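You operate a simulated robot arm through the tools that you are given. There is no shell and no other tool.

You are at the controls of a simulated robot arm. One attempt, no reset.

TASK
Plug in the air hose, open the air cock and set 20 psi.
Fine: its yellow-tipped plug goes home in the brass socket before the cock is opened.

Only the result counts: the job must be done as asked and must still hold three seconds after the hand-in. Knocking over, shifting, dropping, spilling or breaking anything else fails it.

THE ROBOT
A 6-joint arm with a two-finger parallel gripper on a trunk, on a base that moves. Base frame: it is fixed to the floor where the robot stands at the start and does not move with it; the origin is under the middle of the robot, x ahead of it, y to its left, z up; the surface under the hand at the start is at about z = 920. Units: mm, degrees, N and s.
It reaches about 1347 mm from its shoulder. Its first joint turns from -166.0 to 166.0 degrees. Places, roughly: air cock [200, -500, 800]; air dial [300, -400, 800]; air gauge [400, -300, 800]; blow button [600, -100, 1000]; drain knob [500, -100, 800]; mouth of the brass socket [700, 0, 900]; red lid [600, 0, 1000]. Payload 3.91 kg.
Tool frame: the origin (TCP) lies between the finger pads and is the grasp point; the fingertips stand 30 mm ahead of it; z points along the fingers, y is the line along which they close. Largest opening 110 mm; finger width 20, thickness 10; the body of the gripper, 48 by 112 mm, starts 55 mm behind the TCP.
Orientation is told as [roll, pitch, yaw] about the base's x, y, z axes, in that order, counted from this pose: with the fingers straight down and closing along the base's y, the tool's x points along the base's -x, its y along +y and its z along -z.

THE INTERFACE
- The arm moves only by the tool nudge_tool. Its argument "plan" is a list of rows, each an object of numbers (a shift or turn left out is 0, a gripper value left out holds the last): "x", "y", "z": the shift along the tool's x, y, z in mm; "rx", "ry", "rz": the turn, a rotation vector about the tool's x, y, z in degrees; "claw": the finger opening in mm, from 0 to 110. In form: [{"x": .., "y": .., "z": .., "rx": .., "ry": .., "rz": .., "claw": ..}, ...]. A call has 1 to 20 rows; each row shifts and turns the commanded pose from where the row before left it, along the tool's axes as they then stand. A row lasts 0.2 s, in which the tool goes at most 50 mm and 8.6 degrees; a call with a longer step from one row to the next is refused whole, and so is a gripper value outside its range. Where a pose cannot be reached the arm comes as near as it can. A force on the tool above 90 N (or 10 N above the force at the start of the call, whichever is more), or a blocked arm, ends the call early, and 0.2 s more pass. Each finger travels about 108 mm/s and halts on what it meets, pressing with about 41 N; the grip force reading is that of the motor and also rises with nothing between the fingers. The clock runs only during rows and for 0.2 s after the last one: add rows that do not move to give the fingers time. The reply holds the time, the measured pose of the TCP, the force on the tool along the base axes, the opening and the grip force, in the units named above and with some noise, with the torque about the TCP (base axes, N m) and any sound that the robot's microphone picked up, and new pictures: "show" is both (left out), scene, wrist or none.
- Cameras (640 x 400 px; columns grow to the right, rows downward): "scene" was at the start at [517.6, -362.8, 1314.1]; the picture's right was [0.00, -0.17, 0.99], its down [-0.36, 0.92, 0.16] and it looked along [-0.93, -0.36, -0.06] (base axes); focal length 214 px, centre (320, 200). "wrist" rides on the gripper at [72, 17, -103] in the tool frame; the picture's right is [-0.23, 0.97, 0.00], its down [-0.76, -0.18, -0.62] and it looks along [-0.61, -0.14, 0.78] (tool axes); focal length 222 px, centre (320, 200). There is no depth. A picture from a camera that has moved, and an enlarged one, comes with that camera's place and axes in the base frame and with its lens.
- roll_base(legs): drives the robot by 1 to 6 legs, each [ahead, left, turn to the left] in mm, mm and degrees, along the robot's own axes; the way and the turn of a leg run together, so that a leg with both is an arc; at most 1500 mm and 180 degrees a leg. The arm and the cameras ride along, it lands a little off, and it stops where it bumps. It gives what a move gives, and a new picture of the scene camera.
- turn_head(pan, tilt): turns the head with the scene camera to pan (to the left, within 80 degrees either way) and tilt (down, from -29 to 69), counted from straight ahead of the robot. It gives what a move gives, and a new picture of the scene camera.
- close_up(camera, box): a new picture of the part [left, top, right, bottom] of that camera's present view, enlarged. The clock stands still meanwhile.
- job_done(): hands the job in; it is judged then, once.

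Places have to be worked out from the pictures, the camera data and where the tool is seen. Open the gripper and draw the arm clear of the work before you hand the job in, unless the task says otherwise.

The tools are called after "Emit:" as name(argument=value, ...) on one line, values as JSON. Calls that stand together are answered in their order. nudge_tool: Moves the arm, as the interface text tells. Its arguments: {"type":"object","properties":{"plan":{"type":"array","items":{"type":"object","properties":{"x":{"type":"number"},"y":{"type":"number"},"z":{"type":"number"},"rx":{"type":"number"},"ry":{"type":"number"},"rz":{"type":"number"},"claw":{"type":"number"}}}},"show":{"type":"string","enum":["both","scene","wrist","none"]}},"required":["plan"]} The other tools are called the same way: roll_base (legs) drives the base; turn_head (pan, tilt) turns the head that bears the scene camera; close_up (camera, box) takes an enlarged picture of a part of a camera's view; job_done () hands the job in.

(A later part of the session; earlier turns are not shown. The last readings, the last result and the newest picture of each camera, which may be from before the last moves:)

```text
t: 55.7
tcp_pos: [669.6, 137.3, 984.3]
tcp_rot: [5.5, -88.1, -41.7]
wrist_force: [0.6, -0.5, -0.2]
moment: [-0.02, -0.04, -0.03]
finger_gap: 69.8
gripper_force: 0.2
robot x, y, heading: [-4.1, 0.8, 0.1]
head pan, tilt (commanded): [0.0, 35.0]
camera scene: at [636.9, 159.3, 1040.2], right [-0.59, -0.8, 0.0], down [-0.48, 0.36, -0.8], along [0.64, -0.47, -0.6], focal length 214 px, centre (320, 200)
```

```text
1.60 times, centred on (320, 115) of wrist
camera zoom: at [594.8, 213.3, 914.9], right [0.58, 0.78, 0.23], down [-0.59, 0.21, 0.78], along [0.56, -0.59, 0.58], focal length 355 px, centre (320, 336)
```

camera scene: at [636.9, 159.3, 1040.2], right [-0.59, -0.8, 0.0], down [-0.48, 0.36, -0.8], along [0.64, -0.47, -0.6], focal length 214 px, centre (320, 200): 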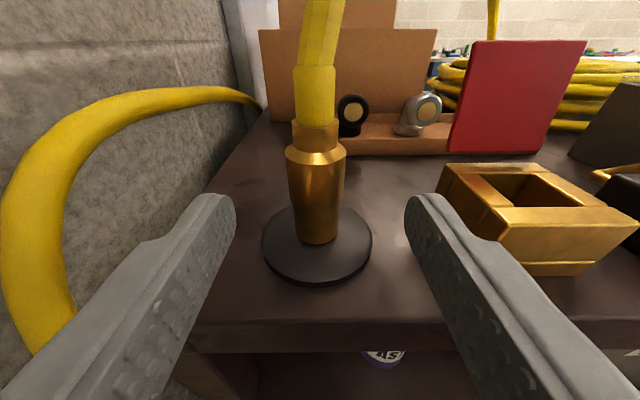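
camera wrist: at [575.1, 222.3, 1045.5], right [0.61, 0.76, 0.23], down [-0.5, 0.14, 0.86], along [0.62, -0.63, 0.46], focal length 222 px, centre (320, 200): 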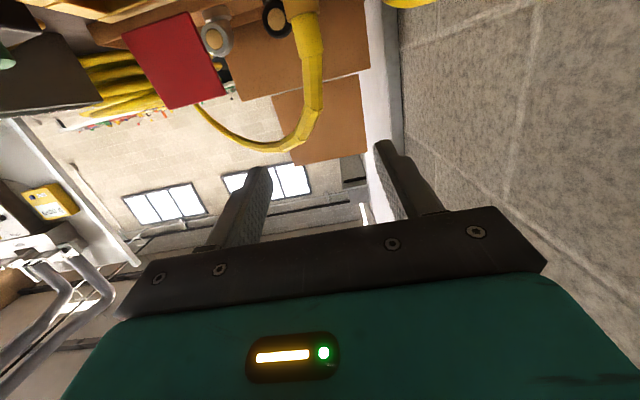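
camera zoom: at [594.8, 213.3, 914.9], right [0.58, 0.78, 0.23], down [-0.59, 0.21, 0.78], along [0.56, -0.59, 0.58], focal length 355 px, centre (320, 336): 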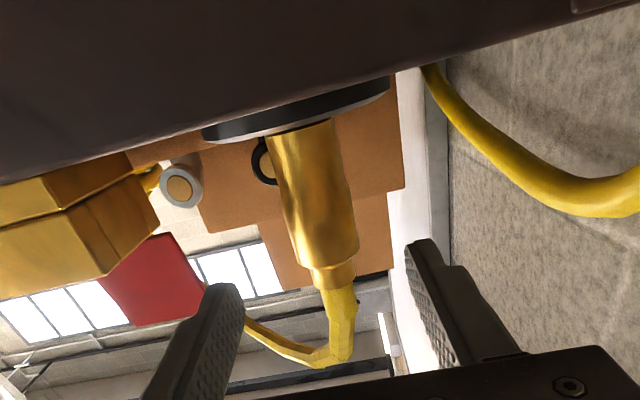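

The plug is centred between the fingers. I'll advance about 61 mm so the pads straddle the plug body, then check before closing.

Emit:
nudge_tool(plan=[{"z": 20, "x": -0.7}, {"z": 21, "x": -0.7}, {"z": 20, "x": -0.7}], show="both")

```text
t: 56.5
tcp_pos: [720.8, 99.7, 985.0]
tcp_rot: [5.3, -88.0, -41.7]
wrist_force: [-0.4, 0.0, -0.6]
moment: [-0.03, 0.01, -0.01]
finger_gap: 70.0
gripper_force: 0.0
robot x, y, heading: [0.3, 3.3, 0.1]
head pan, tilt (commanded): [0.0, 35.0]
camera scene: at [687.4, 120.6, 1040.8], right [-0.59, -0.8, 0.0], down [-0.48, 0.36, -0.8], along [0.64, -0.47, -0.6], focal length 214 px, centre (320, 200)
camera wrist: at [645.3, 174.5, 915.4], right [0.58, 0.78, 0.23], down [-0.59, 0.21, 0.78], along [0.56, -0.59, 0.58], focal length 222 px, centre (320, 200)
```

scene: 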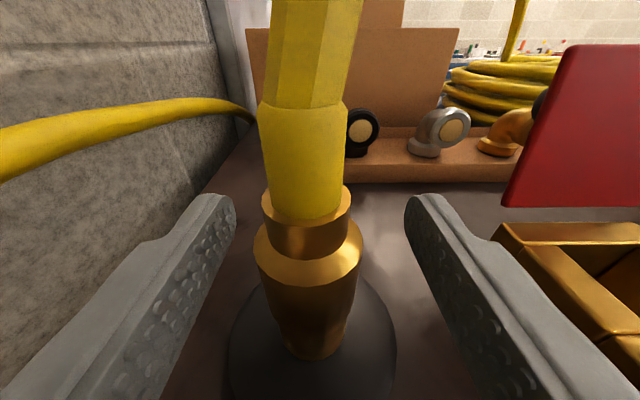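
wrist: 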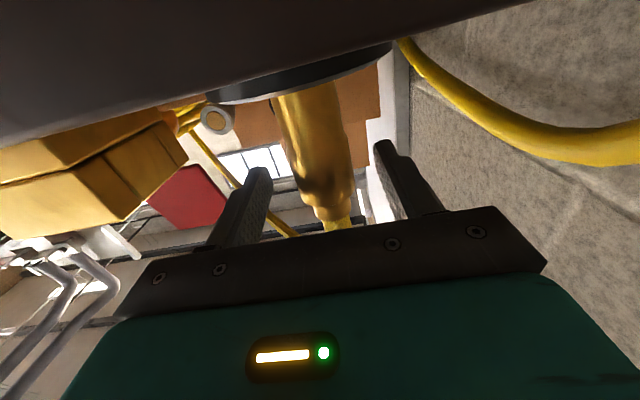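

The plug is about 3 mm left of the finger centre and its shoulder is at z ≈ 987. I'll shift 3 mm, lower 4 mm so the pads sit on the straight body, and close.

Emit:
nudge_tool(plan=[{"y": 3, "x": 4}, {"claw": 22}, {"claw": 22}, {"claw": 22}, {"claw": 22}], show="both")

```text
t: 57.7
tcp_pos: [720.5, 102.4, 981.6]
tcp_rot: [5.4, -88.0, -41.8]
wrist_force: [-0.5, 0.0, -0.4]
moment: [0.0, 0.07, -0.01]
finger_gap: 32.5
gripper_force: 41.0
robot x, y, heading: [1.6, 0.2, 0.2]
head pan, tilt (commanded): [0.0, 35.0]
camera scene: at [687.7, 123.5, 1037.3], right [-0.59, -0.8, 0.0], down [-0.48, 0.36, -0.8], along [0.64, -0.47, -0.6], focal length 214 px, centre (320, 200)
camera wrist: at [645.5, 177.5, 911.9], right [0.58, 0.78, 0.23], down [-0.59, 0.21, 0.78], along [0.56, -0.59, 0.58], focal length 222 px, centre (320, 200)
```

scene: 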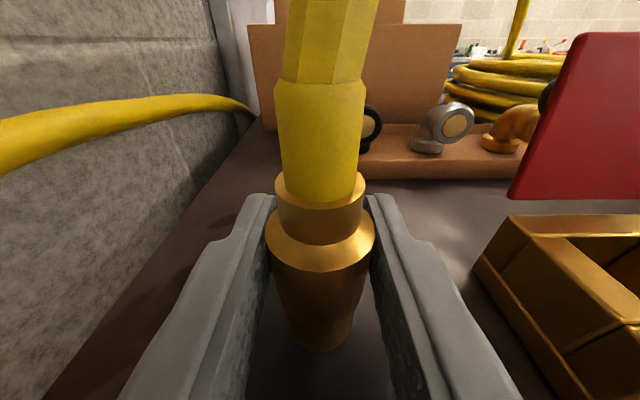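
wrist: 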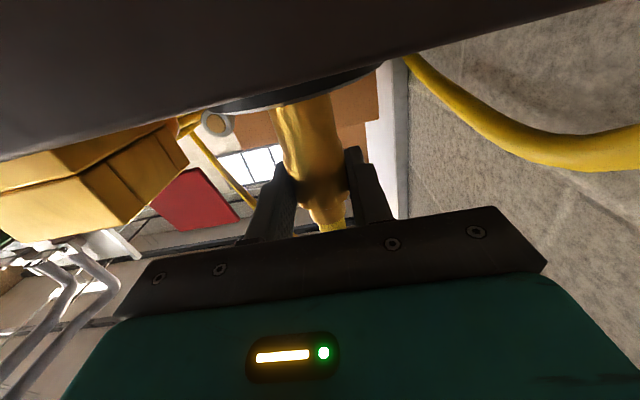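

The plug is gripped at 32.5 mm with no side load. I'll lift straight up by 20 mm and check that it leaves the stand cleanly.

Emit:
nudge_tool(plan=[{"x": -5}, {"x": -5}, {"x": -5}, {"x": -5}], show="both")

Emit:
close_up(camera="wrist", box=[180, 60, 440, 260])

```text
t: 58.7
tcp_pos: [720.4, 99.9, 1002.2]
tcp_rot: [5.2, -88.0, -41.5]
wrist_force: [-0.1, -0.5, -1.8]
moment: [0.02, -0.02, 0.0]
finger_gap: 32.6
gripper_force: 41.4
robot x, y, heading: [-4.5, -1.2, 0.1]
head pan, tilt (commanded): [0.0, 35.0]
camera scene: at [687.6, 122.5, 1057.9], right [-0.59, -0.8, 0.0], down [-0.48, 0.36, -0.8], along [0.64, -0.47, -0.6], focal length 214 px, centre (320, 200)
camera wrist: at [645.4, 176.5, 932.6], right [0.58, 0.78, 0.23], down [-0.59, 0.21, 0.78], along [0.56, -0.59, 0.58], focal length 222 px, centre (320, 200)
```

scene: 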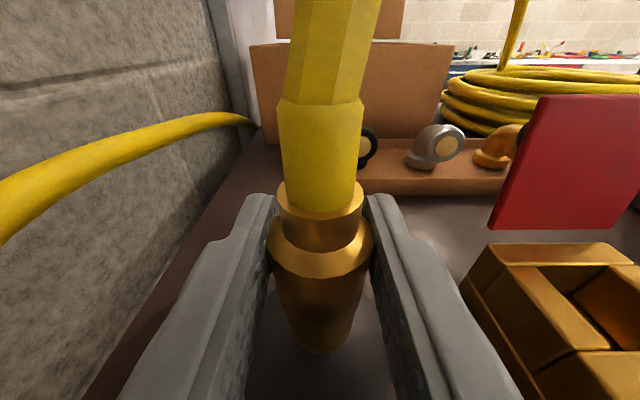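
wrist: 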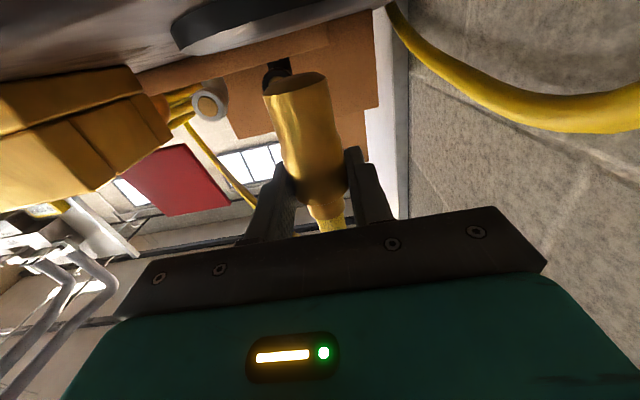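

```text
2.00 times, centred on (310, 160) of wrist
camera zoom: at [645.4, 176.5, 932.6], right [0.58, 0.78, 0.23], down [-0.59, 0.21, 0.78], along [0.56, -0.59, 0.58], focal length 444 px, centre (340, 280)
```

zoom: 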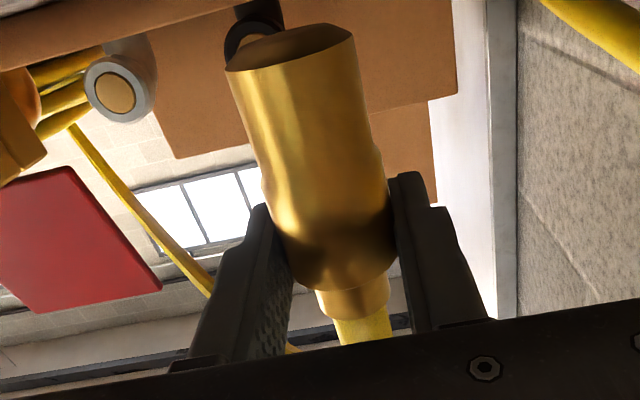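

The plug lifted off cleanly; its bottom is about 56 mm below the TCP. Before moving, I'll pan the head toward the box to measure the mouth.

Emit:
nudge_tool(plan=[{"x": -20}, {"x": -20}, {"x": -15}], show="none")

Emit:
turn_head(pan=-45, tilt=45)

Emit:
close_up(camera="scene", box=[220, 100, 460, 280])

```text
t: 59.5
tcp_pos: [724.2, 101.9, 1058.2]
tcp_rot: [4.2, -87.9, -40.6]
wrist_force: [0.2, 0.5, -2.3]
moment: [0.03, -0.05, -0.01]
finger_gap: 32.8
gripper_force: 41.2
robot x, y, heading: [1.7, 4.0, 0.2]
head pan, tilt (commanded): [0.0, 35.0]
```

```text
t: 60.6
tcp_pos: [724.9, 102.0, 1057.3]
tcp_rot: [5.2, -88.0, -41.5]
wrist_force: [-0.1, -0.1, -2.1]
moment: [0.01, -0.01, -0.03]
finger_gap: 32.8
gripper_force: 40.6
robot x, y, heading: [-2.0, -0.1, 0.1]
head pan, tilt (commanded): [-45.0, 45.0]
camera scene: at [632.1, 95.5, 1100.3], right [-0.99, -0.15, 0.02], down [-0.12, 0.71, -0.69], along [0.09, -0.68, -0.73], focal length 214 px, centre (320, 200)
```

scene: 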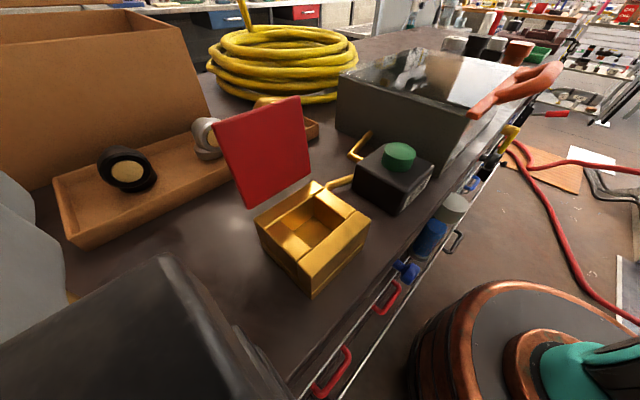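

```text
2.22 times, centred on (340, 190) of scene
camera zoom: at [632.1, 95.5, 1100.3], right [-0.99, -0.15, 0.02], down [-0.12, 0.71, -0.69], along [0.09, -0.68, -0.73], focal length 477 px, centre (276, 222)
```

zoom: 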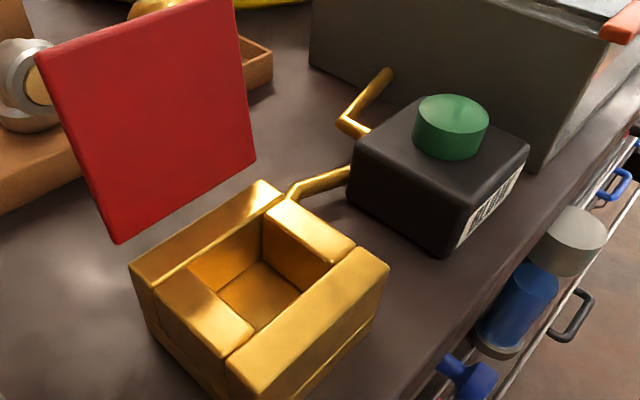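

The mouth is a roughly 36 × 34 mm square hole centred at about (650.7, -9.8), rim z ≈ 966; the plug is about 31 mm across. I'll carry the plug sideways at height to above the mouth.

Emit:
nudge_tool(plan=[{"y": -22.3, "z": 0.6}, {"y": -22.3, "z": 0.6}, {"y": -22.3, "z": 0.6}, {"y": -22.3, "z": 0.6}, {"y": -22.4, "z": 0.6}, {"y": -22.4, "z": 0.6}, {}], show="both")

```text
t: 62.2
tcp_pos: [646.5, -10.8, 1055.5]
tcp_rot: [5.0, -88.0, -41.6]
wrist_force: [0.0, 0.1, -1.9]
moment: [-0.01, 0.02, -0.01]
finger_gap: 32.8
gripper_force: 40.6
robot x, y, heading: [-1.9, 4.0, 0.2]
head pan, tilt (commanded): [-45.0, 45.0]
camera scene: at [554.6, -17.0, 1098.3], right [-0.99, -0.15, 0.02], down [-0.12, 0.72, -0.69], along [0.09, -0.68, -0.73], focal length 214 px, centre (320, 200)
camera wrist: at [571.5, 64.8, 986.9], right [0.58, 0.78, 0.23], down [-0.59, 0.21, 0.78], along [0.56, -0.59, 0.58], focal length 222 px, centre (320, 200)
```

scene: 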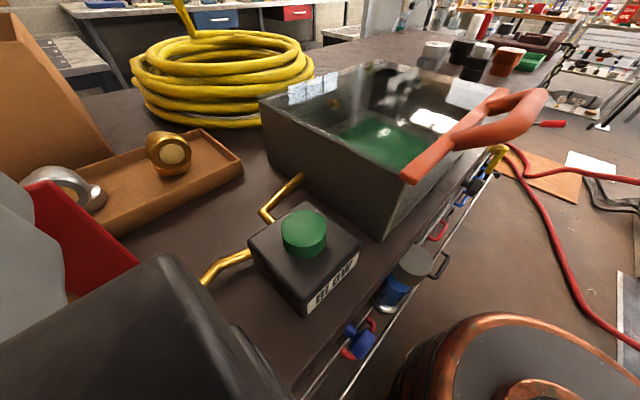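
wrist: 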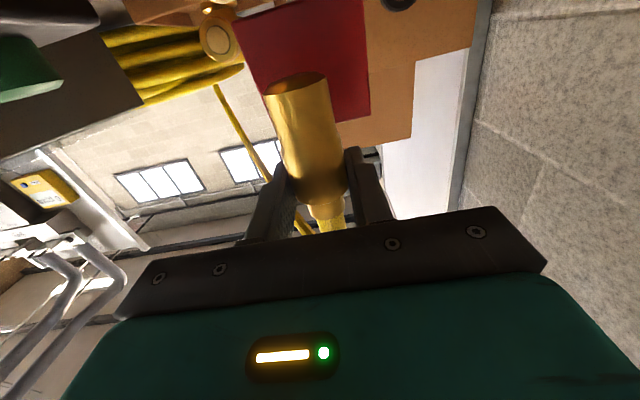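

Estimates put the plug axis within a millimetre or two of the mouth. I'll lower until the plug bottom is just above the rim and check the alignment with both cameras.

Emit:
nudge_tool(plan=[{"x": 9}, {"x": 9}, {"x": 9}], show="none")

Emit:
turn_head(pan=0, tilt=35)

Emit:
close_up(camera="wrist", box=[180, 0, 440, 200])

Emit:
close_up(camera="scene", box=[220, 200, 420, 400])

```text
t: 63.0
tcp_pos: [644.8, -10.5, 1030.3]
tcp_rot: [5.6, -88.0, -41.9]
wrist_force: [0.7, -0.3, -2.3]
moment: [0.06, 0.03, 0.02]
finger_gap: 32.9
gripper_force: 41.3
robot x, y, heading: [-1.6, 2.3, -0.0]
head pan, tilt (commanded): [-45.0, 45.0]
```

```text
t: 64.2
tcp_pos: [646.7, -10.4, 1030.2]
tcp_rot: [5.3, -88.0, -41.7]
wrist_force: [0.0, -0.3, -2.2]
moment: [0.02, -0.02, -0.01]
finger_gap: 33.0
gripper_force: 40.9
robot x, y, heading: [-0.8, 4.3, 0.0]
head pan, tilt (commanded): [0.0, 35.0]
camera scene: at [611.8, 11.6, 1086.2], right [-0.59, -0.8, 0.0], down [-0.48, 0.36, -0.8], along [0.64, -0.47, -0.6], focal length 214 px, centre (320, 200)
```

scene: 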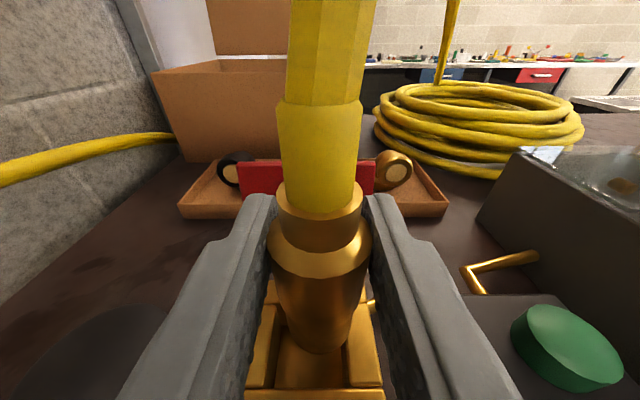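

```text
2.00 times, centred on (310, 100) of wrist
camera zoom: at [569.7, 65.6, 960.9], right [0.58, 0.78, 0.23], down [-0.59, 0.21, 0.78], along [0.56, -0.59, 0.58], focal length 444 px, centre (340, 400)
```

zoom: 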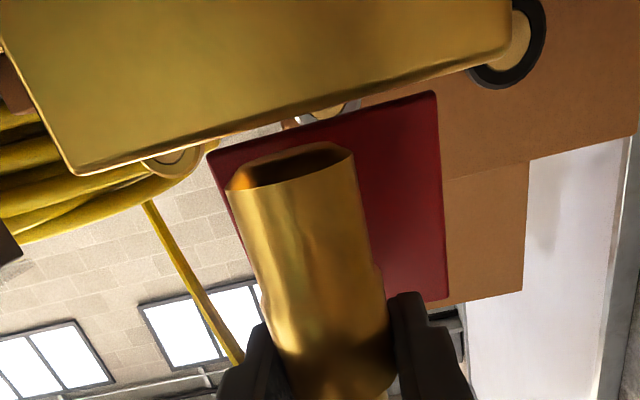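

```text
2.00 times, centred on (320, 300) of scene
camera zoom: at [611.8, 11.6, 1086.2], right [-0.59, -0.8, 0.0], down [-0.48, 0.36, -0.8], along [0.64, -0.47, -0.6], focal length 429 px, centre (320, 0)
```

zoom: 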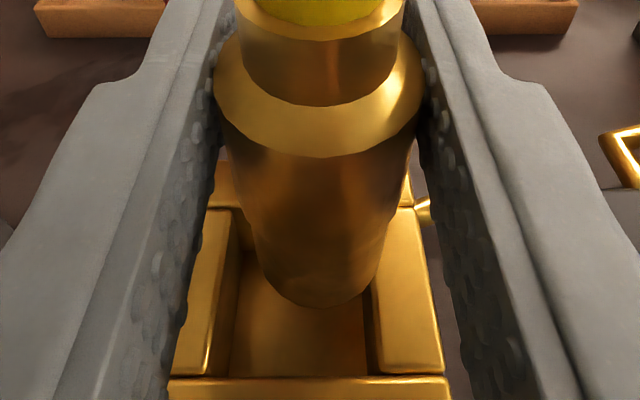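

The plug looks well placed front-to-back but about 2.5 mm right of the hole's centre. I'll correct that and lower 12 mm to start the entry, watching force.

Emit:
nudge_tool(plan=[{"y": 2.5, "z": -1}, {"x": 4}, {"x": 4}, {"x": 4}], show="both")

Emit:
close_up(camera="scene", box=[220, 200, 420, 400])

Emit:
close_up(camera="wrist", box=[180, 0, 440, 200])

```text
t: 65.2
tcp_pos: [643.6, -6.4, 1018.3]
tcp_rot: [6.5, -88.0, -42.9]
wrist_force: [-6.1, -3.7, 18.2]
moment: [-0.51, 0.39, -0.11]
finger_gap: 32.5
gripper_force: 41.1
robot x, y, heading: [-1.7, 0.4, 0.0]
head pan, tilt (commanded): [0.0, 35.0]
camera scene: at [611.9, 14.5, 1074.3], right [-0.59, -0.8, 0.0], down [-0.48, 0.36, -0.8], along [0.65, -0.47, -0.6], focal length 214 px, centre (320, 200)
camera wrist: at [570.0, 68.4, 948.8], right [0.58, 0.78, 0.23], down [-0.59, 0.21, 0.78], along [0.56, -0.59, 0.58], focal length 222 px, centre (320, 200)
```

scene: 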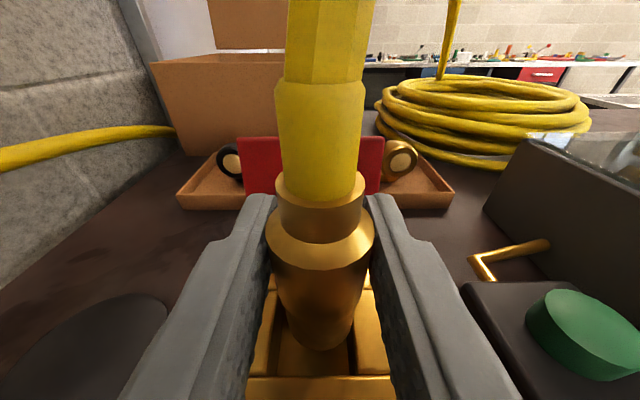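
wrist: 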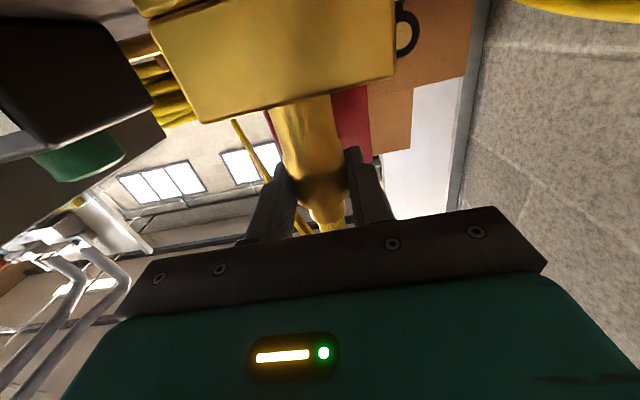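

```text
2.00 times, centred on (320, 300) of scene
camera zoom: at [611.9, 14.5, 1074.3], right [-0.59, -0.8, 0.0], down [-0.48, 0.36, -0.8], along [0.65, -0.47, -0.6], focal length 429 px, centre (320, 0)
```

zoom: 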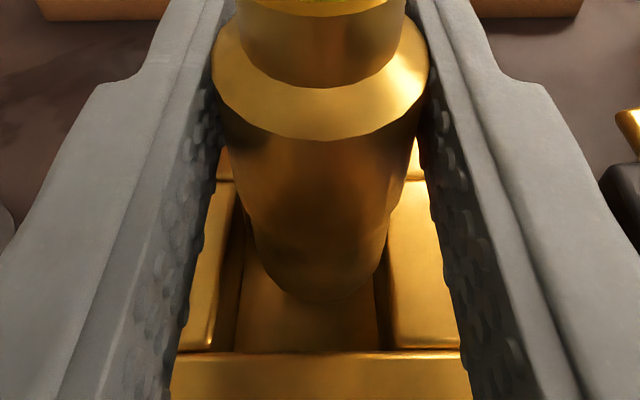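

```text
2.00 times, centred on (310, 100) of wrist
camera zoom: at [570.0, 68.4, 948.8], right [0.58, 0.78, 0.23], down [-0.59, 0.21, 0.78], along [0.56, -0.59, 0.58], focal length 444 px, centre (340, 400)
```

zoom: 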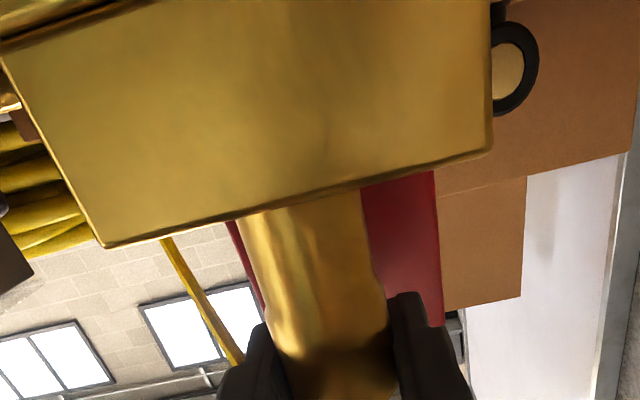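

The plug touched the rim with 18 N. The picture shows it about 5 mm too far back and slightly right of the hole. I'll raise, correct both, and lower again.

Emit:
nudge_tool(plan=[{"x": -4}, {"x": -4}, {"y": 1.5, "z": -5}, {"x": 4}, {"x": 3}], show="scene")

Emit:
close_up(camera="scene", box=[220, 200, 420, 400])

```text
t: 66.4
tcp_pos: [642.7, -2.3, 1017.8]
tcp_rot: [4.7, -88.0, -41.1]
wrist_force: [-0.8, -0.9, -1.5]
moment: [0.04, 0.02, -0.01]
finger_gap: 32.9
gripper_force: 41.1
robot x, y, heading: [-4.4, 0.4, -0.1]
head pan, tilt (commanded): [0.0, 35.0]
camera scene: at [610.0, 18.9, 1074.0], right [-0.59, -0.8, 0.0], down [-0.48, 0.36, -0.8], along [0.64, -0.47, -0.6], focal length 214 px, centre (320, 200)
```

scene: 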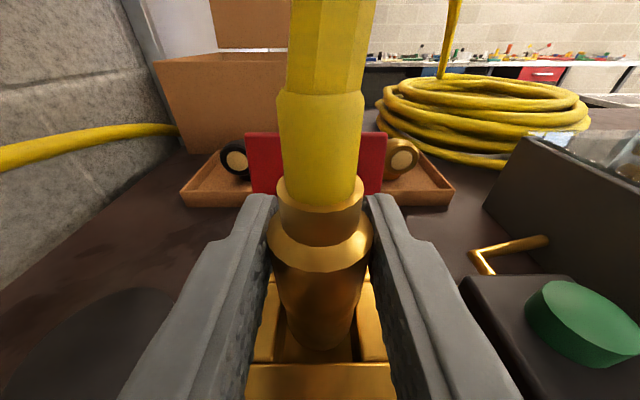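

```text
2.00 times, centred on (320, 300) of scene
camera zoom: at [610.0, 18.9, 1074.0], right [-0.59, -0.8, 0.0], down [-0.48, 0.36, -0.8], along [0.64, -0.47, -0.6], focal length 429 px, centre (320, 0)
```

zoom: 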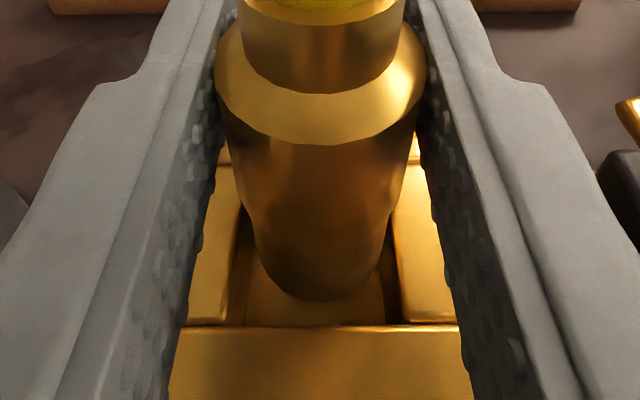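

The plug is now at the rim with no contact, slightly right and back of centre. One more small correction, then I'll lower it in steps.

Emit:
nudge_tool(plan=[{"y": 1.7, "z": -1.5}, {"x": 4}, {"x": 4}, {"x": 4}], show="scene")

Emit:
close_up(camera="scene", box=[220, 200, 420, 400])

```text
t: 67.4
tcp_pos: [642.1, 0.0, 1005.9]
tcp_rot: [5.1, -87.9, -41.3]
wrist_force: [-0.2, 0.7, -1.2]
moment: [0.01, 0.0, 0.0]
finger_gap: 32.7
gripper_force: 41.2
robot x, y, heading: [-1.1, -1.6, 0.1]
head pan, tilt (commanded): [0.0, 35.0]
camera scene: at [609.6, 21.6, 1062.9], right [-0.59, -0.8, 0.0], down [-0.48, 0.36, -0.8], along [0.64, -0.47, -0.6], focal length 214 px, centre (320, 200)
```

scene: 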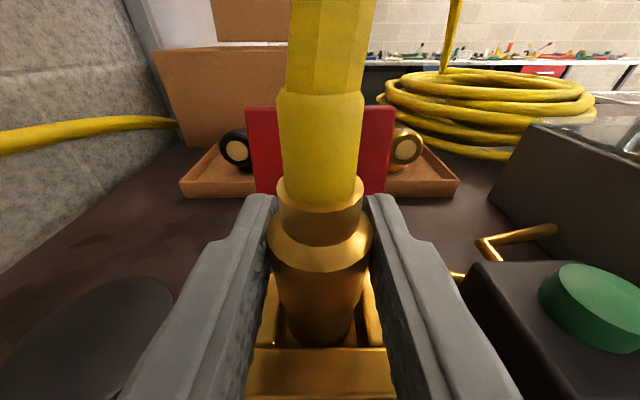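

```text
2.00 times, centred on (320, 300) of scene
camera zoom: at [609.6, 21.6, 1062.9], right [-0.59, -0.8, 0.0], down [-0.48, 0.36, -0.8], along [0.64, -0.47, -0.6], focal length 429 px, centre (320, 0)
```

zoom: 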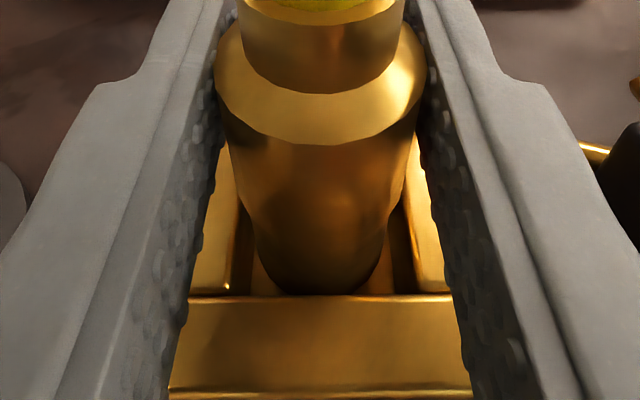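

The plug is entering freely and looks centred. I'll keep lowering until it bottoms out.

Emit:
nudge_tool(plan=[{"x": 4}, {"x": 4}, {"x": 4}, {"x": 3}], show="scene")

```text
t: 68.4
tcp_pos: [640.9, 1.5, 993.1]
tcp_rot: [5.2, -88.0, -41.6]
wrist_force: [0.2, -0.6, -2.4]
moment: [0.06, 0.02, -0.01]
finger_gap: 32.7
gripper_force: 41.1
robot x, y, heading: [0.5, 2.5, 0.3]
head pan, tilt (commanded): [0.0, 35.0]
camera scene: at [608.8, 22.7, 1047.9], right [-0.59, -0.8, 0.0], down [-0.48, 0.36, -0.8], along [0.64, -0.47, -0.6], focal length 214 px, centre (320, 200)
```

scene: 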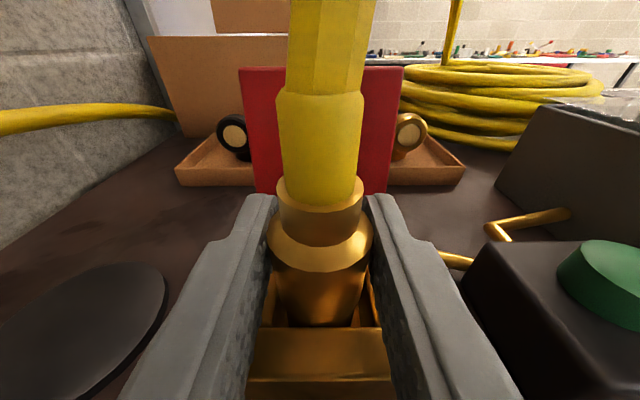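

Still free at TCP z ≈ 991. I'll continue down in smaller steps.

Emit:
nudge_tool(plan=[{"x": 2.5}, {"x": 2.5}, {"x": 2}, {"x": 2}], show="both")

```text
t: 69.4
tcp_pos: [641.0, 2.1, 984.4]
tcp_rot: [7.4, -88.0, -43.9]
wrist_force: [0.8, 4.2, 28.1]
moment: [-0.17, -0.28, 0.0]
finger_gap: 32.9
gripper_force: 41.3
robot x, y, heading: [1.0, 3.2, 0.1]
head pan, tilt (commanded): [0.0, 35.0]
camera scene: at [608.0, 22.9, 1039.4], right [-0.59, -0.81, 0.0], down [-0.48, 0.36, -0.8], along [0.65, -0.47, -0.6], focal length 214 px, centre (320, 200)
camera wrist: at [566.1, 76.8, 913.9], right [0.58, 0.78, 0.23], down [-0.59, 0.21, 0.78], along [0.56, -0.59, 0.58], focal length 222 px, centre (320, 200)
```

scene: 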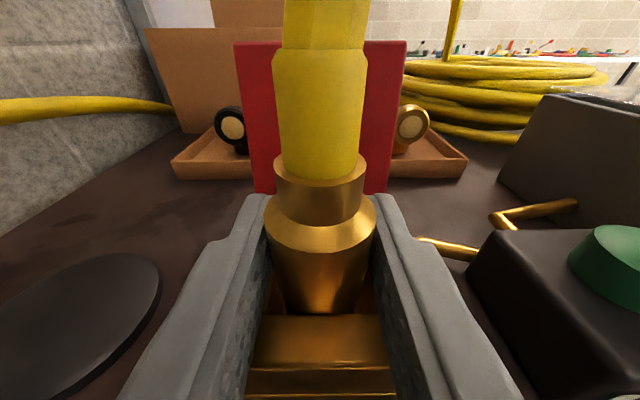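
wrist: 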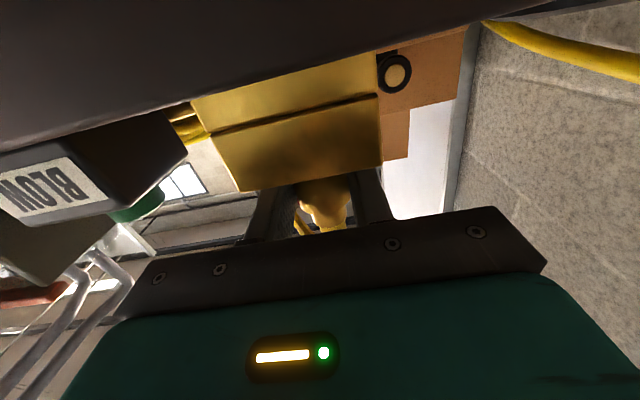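

The plug met a firm stop with 28 N at a depth matching the socket floor. I'll press another 2 mm to be sure it's home and listen for any click.

Emit:
nudge_tool(plan=[{"x": 1}, {"x": 1}, {}], show="both")

Emit:
close_up(camera="wrist", box=[180, 60, 440, 260])

```text
t: 70.2
tcp_pos: [640.5, 1.3, 982.9]
tcp_rot: [6.1, -88.1, -42.7]
wrist_force: [-3.6, 6.3, 26.4]
moment: [-0.05, -0.1, 0.04]
finger_gap: 32.3
gripper_force: 40.7
robot x, y, heading: [1.3, -1.5, -0.1]
head pan, tilt (commanded): [0.0, 35.0]
camera scene: at [608.1, 22.7, 1037.8], right [-0.59, -0.8, 0.0], down [-0.48, 0.36, -0.8], along [0.64, -0.47, -0.6], focal length 214 px, centre (320, 200)
camera wrist: at [566.1, 76.6, 912.4], right [0.58, 0.78, 0.23], down [-0.59, 0.21, 0.78], along [0.56, -0.59, 0.58], focal length 222 px, centre (320, 200)
```

scene: 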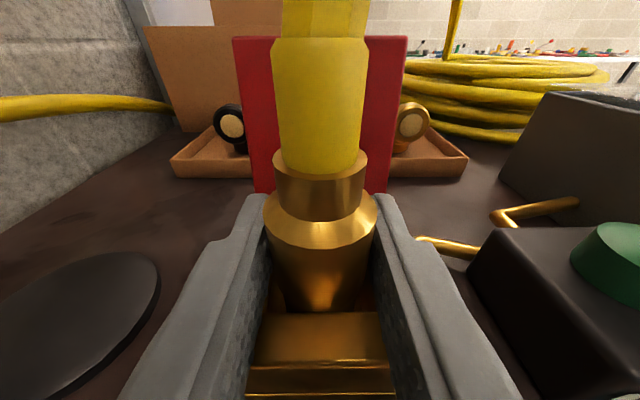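
wrist: 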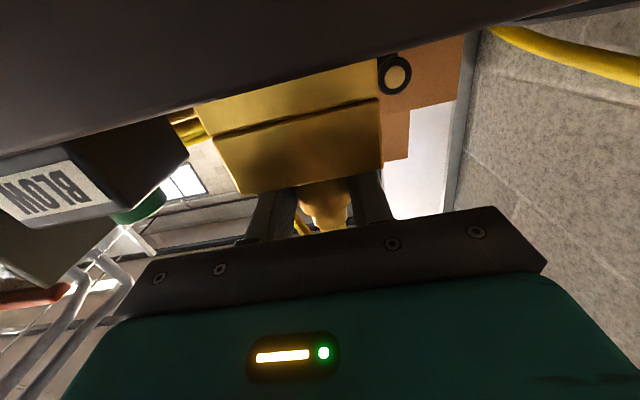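

```text
2.00 times, centred on (310, 160) of wrist
camera zoom: at [566.1, 76.6, 912.4], right [0.58, 0.78, 0.23], down [-0.59, 0.21, 0.78], along [0.56, -0.59, 0.58], focal length 444 px, centre (340, 280)
```

zoom: 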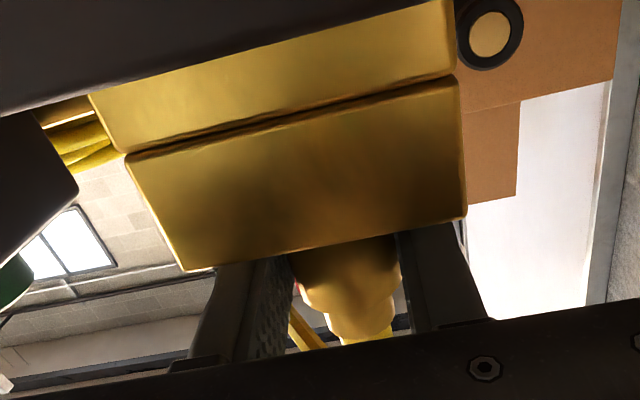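

The fingers slid down about 7 mm on the body while the plug stayed put on the socket floor at z ≈ 934, so it's fully home. I'll release and see that it stays upright.

Emit:
nudge_tool(plan=[{"x": -1.5, "claw": 40}, {"claw": 60}, {"claw": 60}, {}], show="both")

```text
t: 71.2
tcp_pos: [641.5, 1.4, 982.4]
tcp_rot: [5.2, -88.0, -41.6]
wrist_force: [-1.1, -0.1, -0.2]
moment: [-0.02, -0.01, -0.02]
finger_gap: 60.0
gripper_force: 0.1
robot x, y, heading: [-0.5, 0.0, 0.3]
head pan, tilt (commanded): [0.0, 35.0]
camera scene: at [608.7, 22.6, 1038.4], right [-0.59, -0.8, 0.0], down [-0.48, 0.36, -0.8], along [0.64, -0.47, -0.6], focal length 214 px, centre (320, 200)
camera wrist: at [566.6, 76.6, 913.0], right [0.58, 0.78, 0.23], down [-0.59, 0.21, 0.78], along [0.56, -0.59, 0.58], focal length 222 px, centre (320, 200)
```

scene: 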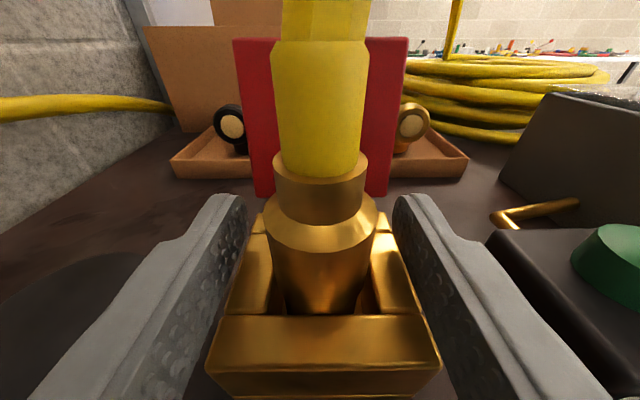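
wrist: 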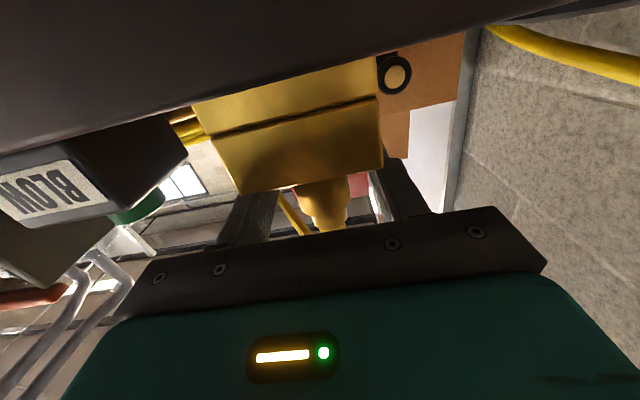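

The plug stands upright and home in the socket. I'll withdraw straight back, then swing right in front of the bench to look at the panel with cock, dial and gauge.

Emit:
nudge_tool(plan=[{"z": -40}, {"z": -48}, {"z": -48}, {"z": -48}, {"y": -48}, {"y": -48}, {"y": -48}, {"y": -48}], show="none")

Emit:
turn_head(pan=-30, tilt=20)

```text
t: 73.0
tcp_pos: [387.4, -37.9, 1007.8]
tcp_rot: [3.7, -88.0, -40.0]
wrist_force: [0.1, 0.3, -0.1]
moment: [-0.02, 0.04, -0.02]
finger_gap: 59.8
gripper_force: 0.0
out of reach, approached as far as the arm can: row 8
robot x, y, heading: [-0.2, 2.6, 0.4]
head pan, tilt (commanded): [0.0, 35.0]
```

```text
t: 73.9
tcp_pos: [387.0, -39.0, 1007.8]
tcp_rot: [5.5, -87.9, -41.8]
wrist_force: [0.3, -1.0, 0.0]
moment: [0.0, 0.01, 0.02]
finger_gap: 59.9
gripper_force: 0.0
robot x, y, heading: [-1.2, -0.8, 0.2]
head pan, tilt (commanded): [-30.0, 20.0]
camera scene: at [321.4, -50.4, 1088.2], right [-0.92, -0.4, 0.01], down [-0.16, 0.34, -0.93], along [0.37, -0.85, -0.37], focal length 214 px, centre (320, 200)
```

scene: 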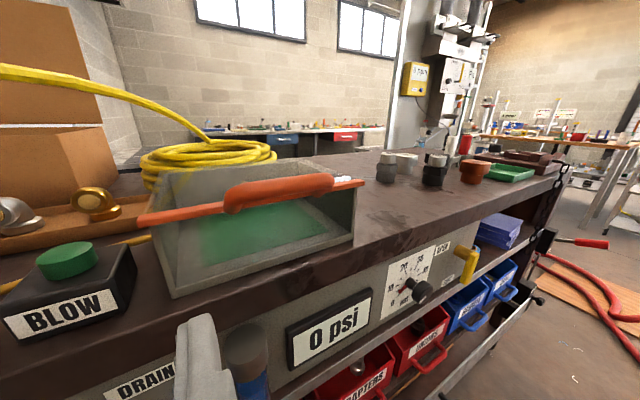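

The arm is too folded near the robot's own trunk to work at the panel. I'll roll the base back and to the right (about -270, -110 mm), away from the bench, to get working room.

Emit:
roll_base(legs=[[-270, -110, 0]])

```text
t: 75.9
tcp_pos: [121.6, -147.9, 1008.9]
tcp_rot: [5.3, -88.0, -41.9]
wrist_force: [-0.4, -0.3, 0.6]
moment: [0.02, -0.01, 0.0]
finger_gap: 60.0
gripper_force: 0.1
robot x, y, heading: [-263.8, -105.5, -0.0]
head pan, tilt (commanded): [-30.0, 20.0]
camera scene: at [55.5, -160.6, 1088.3], right [-0.92, -0.4, 0.01], down [-0.16, 0.34, -0.93], along [0.36, -0.85, -0.37], focal length 214 px, centre (320, 200)
```

scene: 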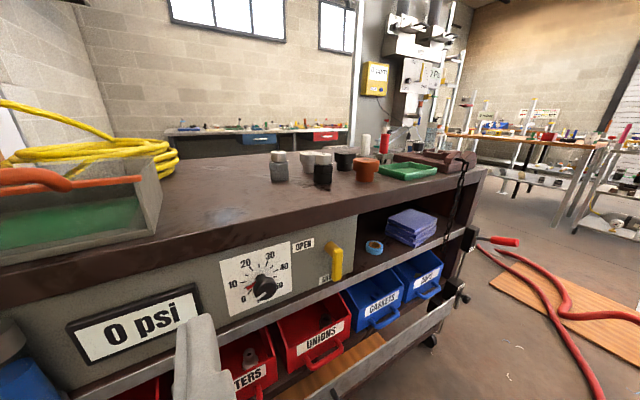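

Now I have a good front view. I'll zoom in on the dial and the cock.

Emit:
close_up(camera="scene", box=[200, 220, 380, 330])

Emit:
turn_head(pan=-25, tilt=35)

Emit:
close_up(camera="scene", box=[200, 100, 420, 240])

```text
3.56 times, centred on (290, 275) of scene
camera zoom: at [55.5, -160.6, 1088.3], right [-0.92, -0.4, 0.01], down [-0.16, 0.34, -0.93], along [0.36, -0.85, -0.37], focal length 763 px, centre (427, -67)
```

zoom: 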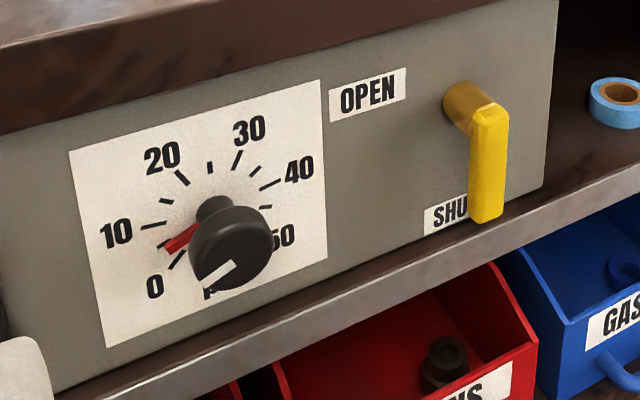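

```text
t: 76.7
tcp_pos: [121.2, -149.5, 1009.0]
tcp_rot: [5.3, -88.0, -41.9]
wrist_force: [-0.3, -0.1, -0.3]
moment: [-0.02, -0.01, 0.02]
finger_gap: 60.0
gripper_force: 0.0
robot x, y, heading: [-270.3, -107.5, -0.4]
head pan, tilt (commanded): [-25.0, 35.0]
camera scene: at [59.7, -152.0, 1064.6], right [-0.88, -0.48, 0.01], down [-0.29, 0.52, -0.8], along [0.37, -0.71, -0.6], focal length 214 px, centre (320, 200)
```

scene: 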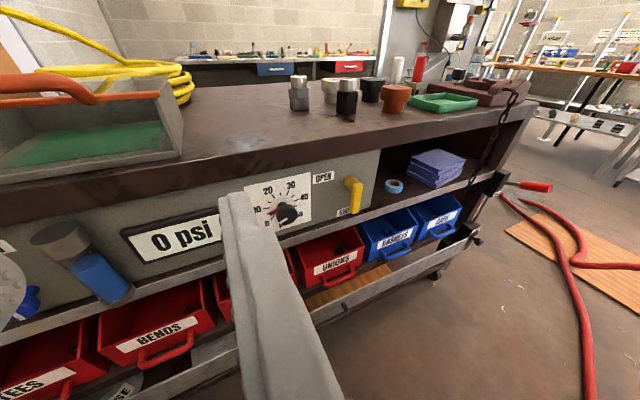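

```text
2.86 times, centred on (310, 170) of scene
camera zoom: at [59.7, -152.0, 1064.6], right [-0.88, -0.48, 0.01], down [-0.29, 0.52, -0.8], along [0.37, -0.71, -0.6], focal length 613 px, centre (349, 286)
```

zoom: 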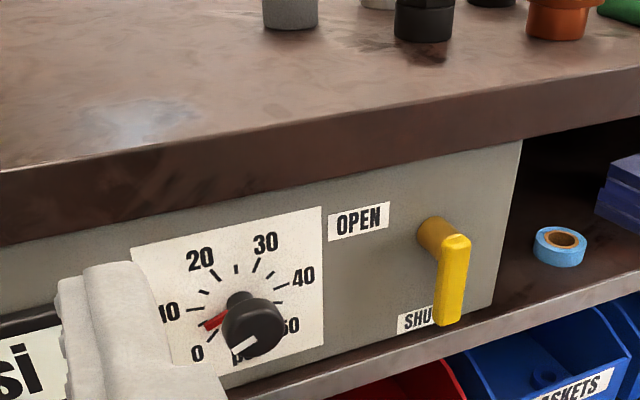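

The dial scale runs clockwise from 0 at about 7:30 to 50 at 4:30, with the pointer near 4–5. The cock lever points down at SHUT, and OPEN is to its left, so it turns clockwise. I'll move the hand in front of the cock for a closer look.

Emit:
nudge_tool(plan=[{"x": 30.6, "y": -38.3}, {"x": 30.6, "y": -38.3}, {"x": 30.6, "y": -38.3}, {"x": 30.6, "y": -38.3}, {"x": 30.6, "y": -38.3}, {"x": 30.6, "y": -38.3}, {"x": 30.6, "y": -38.3}, {"x": 30.6, "y": -38.3}, {"z": 37, "claw": 0}, {"z": 37}, {"z": 36}], show="none")

Emit:
turn_head(pan=0, tilt=20)

```text
t: 79.1
tcp_pos: [164.5, -364.0, 1026.4]
tcp_rot: [4.5, -88.0, -41.5]
wrist_force: [-0.3, -0.2, 0.8]
moment: [0.04, 0.0, -0.02]
finger_gap: 0.0
gripper_force: 37.8
out of reach, approached as far as the arm can: row 1, 2, 3, 4, 5, 6, 7, 8, 10, 11
robot x, y, heading: [-266.0, -108.9, -0.0]
head pan, tilt (commanded): [-25.0, 35.0]
```

```text
t: 80.0
tcp_pos: [164.4, -364.2, 1026.5]
tcp_rot: [4.5, -88.0, -41.5]
wrist_force: [-0.2, -0.2, 0.5]
moment: [-0.01, -0.01, 0.0]
finger_gap: 0.0
gripper_force: 37.8
robot x, y, heading: [-269.0, -108.5, -0.2]
head pan, tilt (commanded): [0.0, 20.0]
camera scene: at [136.8, -345.6, 1106.0], right [-0.6, -0.8, 0.0], down [-0.3, 0.23, -0.93], along [0.74, -0.56, -0.38], focal length 214 px, centre (320, 200)
```

scene: 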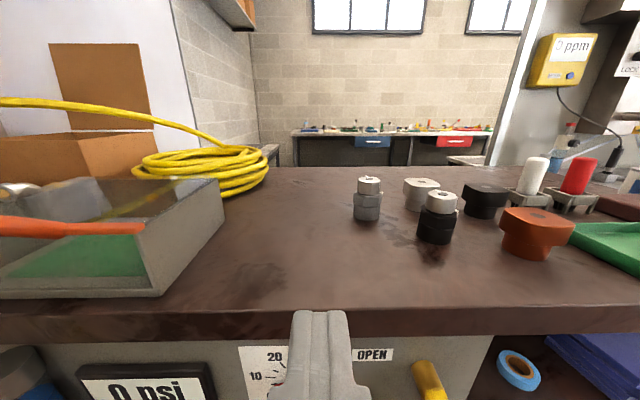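

The low horizontal pose is out of reach from here. I'll tilt the hand down to about 45°, which should be easier for the arm, and see where it settles.

Emit:
nudge_tool(plan=[{"ry": 7.5}, {"ry": 7.5}, {"ry": 7.5}], show="none")

Emit:
nudge_tool(plan=[{"ry": 7.5}, {"ry": 7.5}, {"ry": 7.5}], show="scene")

```text
t: 80.8
tcp_pos: [159.8, -368.6, 1027.6]
tcp_rot: [-2.4, -76.3, -36.8]
wrist_force: [0.2, 0.1, -0.1]
moment: [0.0, 0.0, 0.01]
finger_gap: 0.0
gripper_force: 37.7
out of reach, approached as far as the arm can: row 2, 3
robot x, y, heading: [-266.5, -111.5, 0.1]
head pan, tilt (commanded): [0.0, 20.0]
```

```text
t: 81.6
tcp_pos: [158.0, -373.6, 1029.0]
tcp_rot: [-1.4, -58.1, -39.1]
wrist_force: [0.0, -1.1, -0.1]
moment: [0.0, 0.0, -0.02]
finger_gap: 0.0
gripper_force: 38.0
out of reach, approached as far as the arm can: row 1
robot x, y, heading: [-270.7, -109.4, 0.3]
head pan, tilt (commanded): [0.0, 20.0]
camera scene: at [164.5, -380.5, 1115.6], right [-0.65, -0.76, 0.01], down [-0.61, 0.5, -0.62], along [0.47, -0.41, -0.79], focal length 214 px, centre (320, 200)
```

scene: 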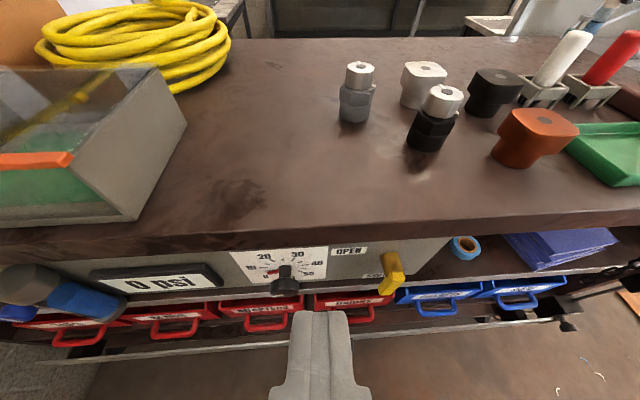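

The commanded pose is clipped to what's reachable. At 32° tilt I'll test lowering straight down in front of the panel.

Emit:
nudge_tool(plan=[{"x": 34, "z": 21}, {"x": 34, "z": 21}, {"x": 34, "z": 21}, {"x": 34, "z": 21}], show="none")

```text
t: 82.6
tcp_pos: [155.2, -373.5, 870.6]
tcp_rot: [-1.3, -58.1, -39.1]
wrist_force: [-0.6, -0.1, 0.5]
moment: [0.0, -0.02, -0.03]
finger_gap: 0.1
gripper_force: 37.6
robot x, y, heading: [-268.6, -108.8, 0.0]
head pan, tilt (commanded): [0.0, 20.0]
```

Lowering works at this tilt. I'll straighten the yaw, move right in front of the cock and look closely.

Emit:
nudge_tool(plan=[{"rx": -3.4, "rz": -2.1}, {"y": -35, "x": 8, "z": 5}, {"y": -35, "x": 8, "z": 5}], show="both")

Emit:
close_up(camera="scene", box=[220, 130, 480, 330])

```text
t: 83.4
tcp_pos: [134.5, -393.1, 851.9]
tcp_rot: [-7.6, -55.6, -27.9]
wrist_force: [1.6, 0.8, -0.7]
moment: [0.01, 0.04, -0.07]
finger_gap: 0.0
gripper_force: 37.8
out of reach, approached as far as the arm can: row 2, 3
robot x, y, heading: [-263.6, -109.4, -0.1]
head pan, tilt (commanded): [0.0, 20.0]
camera scene: at [147.8, -398.0, 937.8], right [-0.56, -0.82, 0.08], down [-0.69, 0.42, -0.59], along [0.45, -0.38, -0.81], focal length 214 px, centre (320, 200)
camera wrist: at [39.3, -310.0, 848.2], right [0.66, 0.74, 0.11], down [-0.13, -0.03, 0.99], along [0.74, -0.67, 0.08], focal length 222 px, centre (320, 200)
```

scene: 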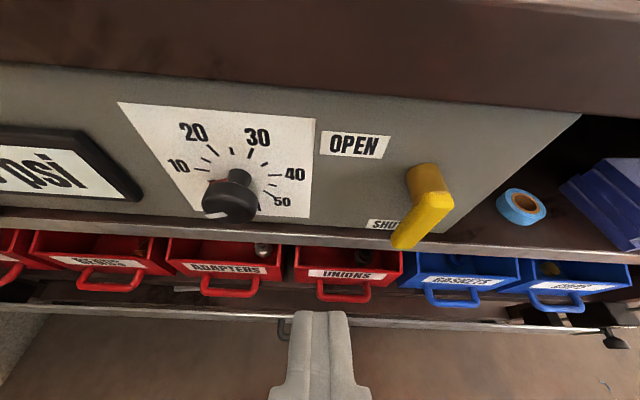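
wrist: 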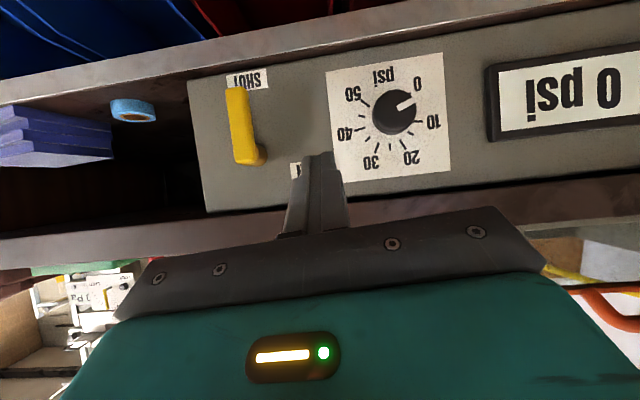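

```text
2.00 times, centred on (350, 230) of scene
camera zoom: at [147.8, -398.0, 937.8], right [-0.56, -0.82, 0.08], down [-0.69, 0.42, -0.59], along [0.45, -0.38, -0.81], focal length 429 px, centre (260, 140)
```

zoom: 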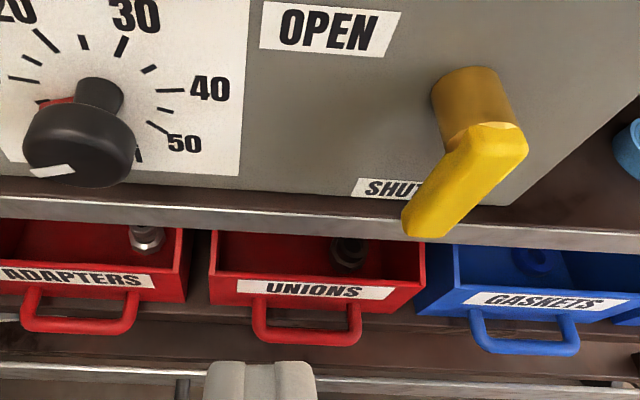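

This base position keeps the arm cramped. The floor to the robot's left is clear, so I'll roll left 250 mm, which takes the hand away from the bench and gives a better stretch to the panel.

Emit:
roll_base(legs=[[0, 250, 0]])

```text
t: 85.2
tcp_pos: [136.7, -144.8, 853.5]
tcp_rot: [-0.6, -56.5, -35.9]
wrist_force: [-0.2, 0.1, -0.6]
moment: [0.04, -0.01, -0.05]
finger_gap: 0.0
gripper_force: 37.6
robot x, y, heading: [-267.3, 139.2, 0.1]
head pan, tilt (commanded): [0.0, 20.0]
camera scene: at [145.8, -153.9, 940.0], right [-0.59, -0.81, 0.01], down [-0.65, 0.47, -0.6], along [0.48, -0.36, -0.8], focal length 214 px, centre (320, 200)
```

scene: 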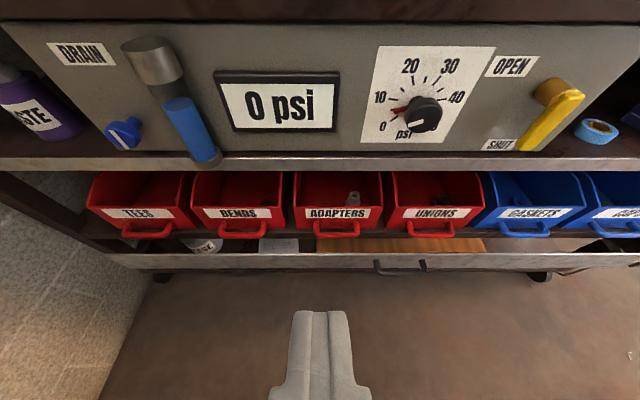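

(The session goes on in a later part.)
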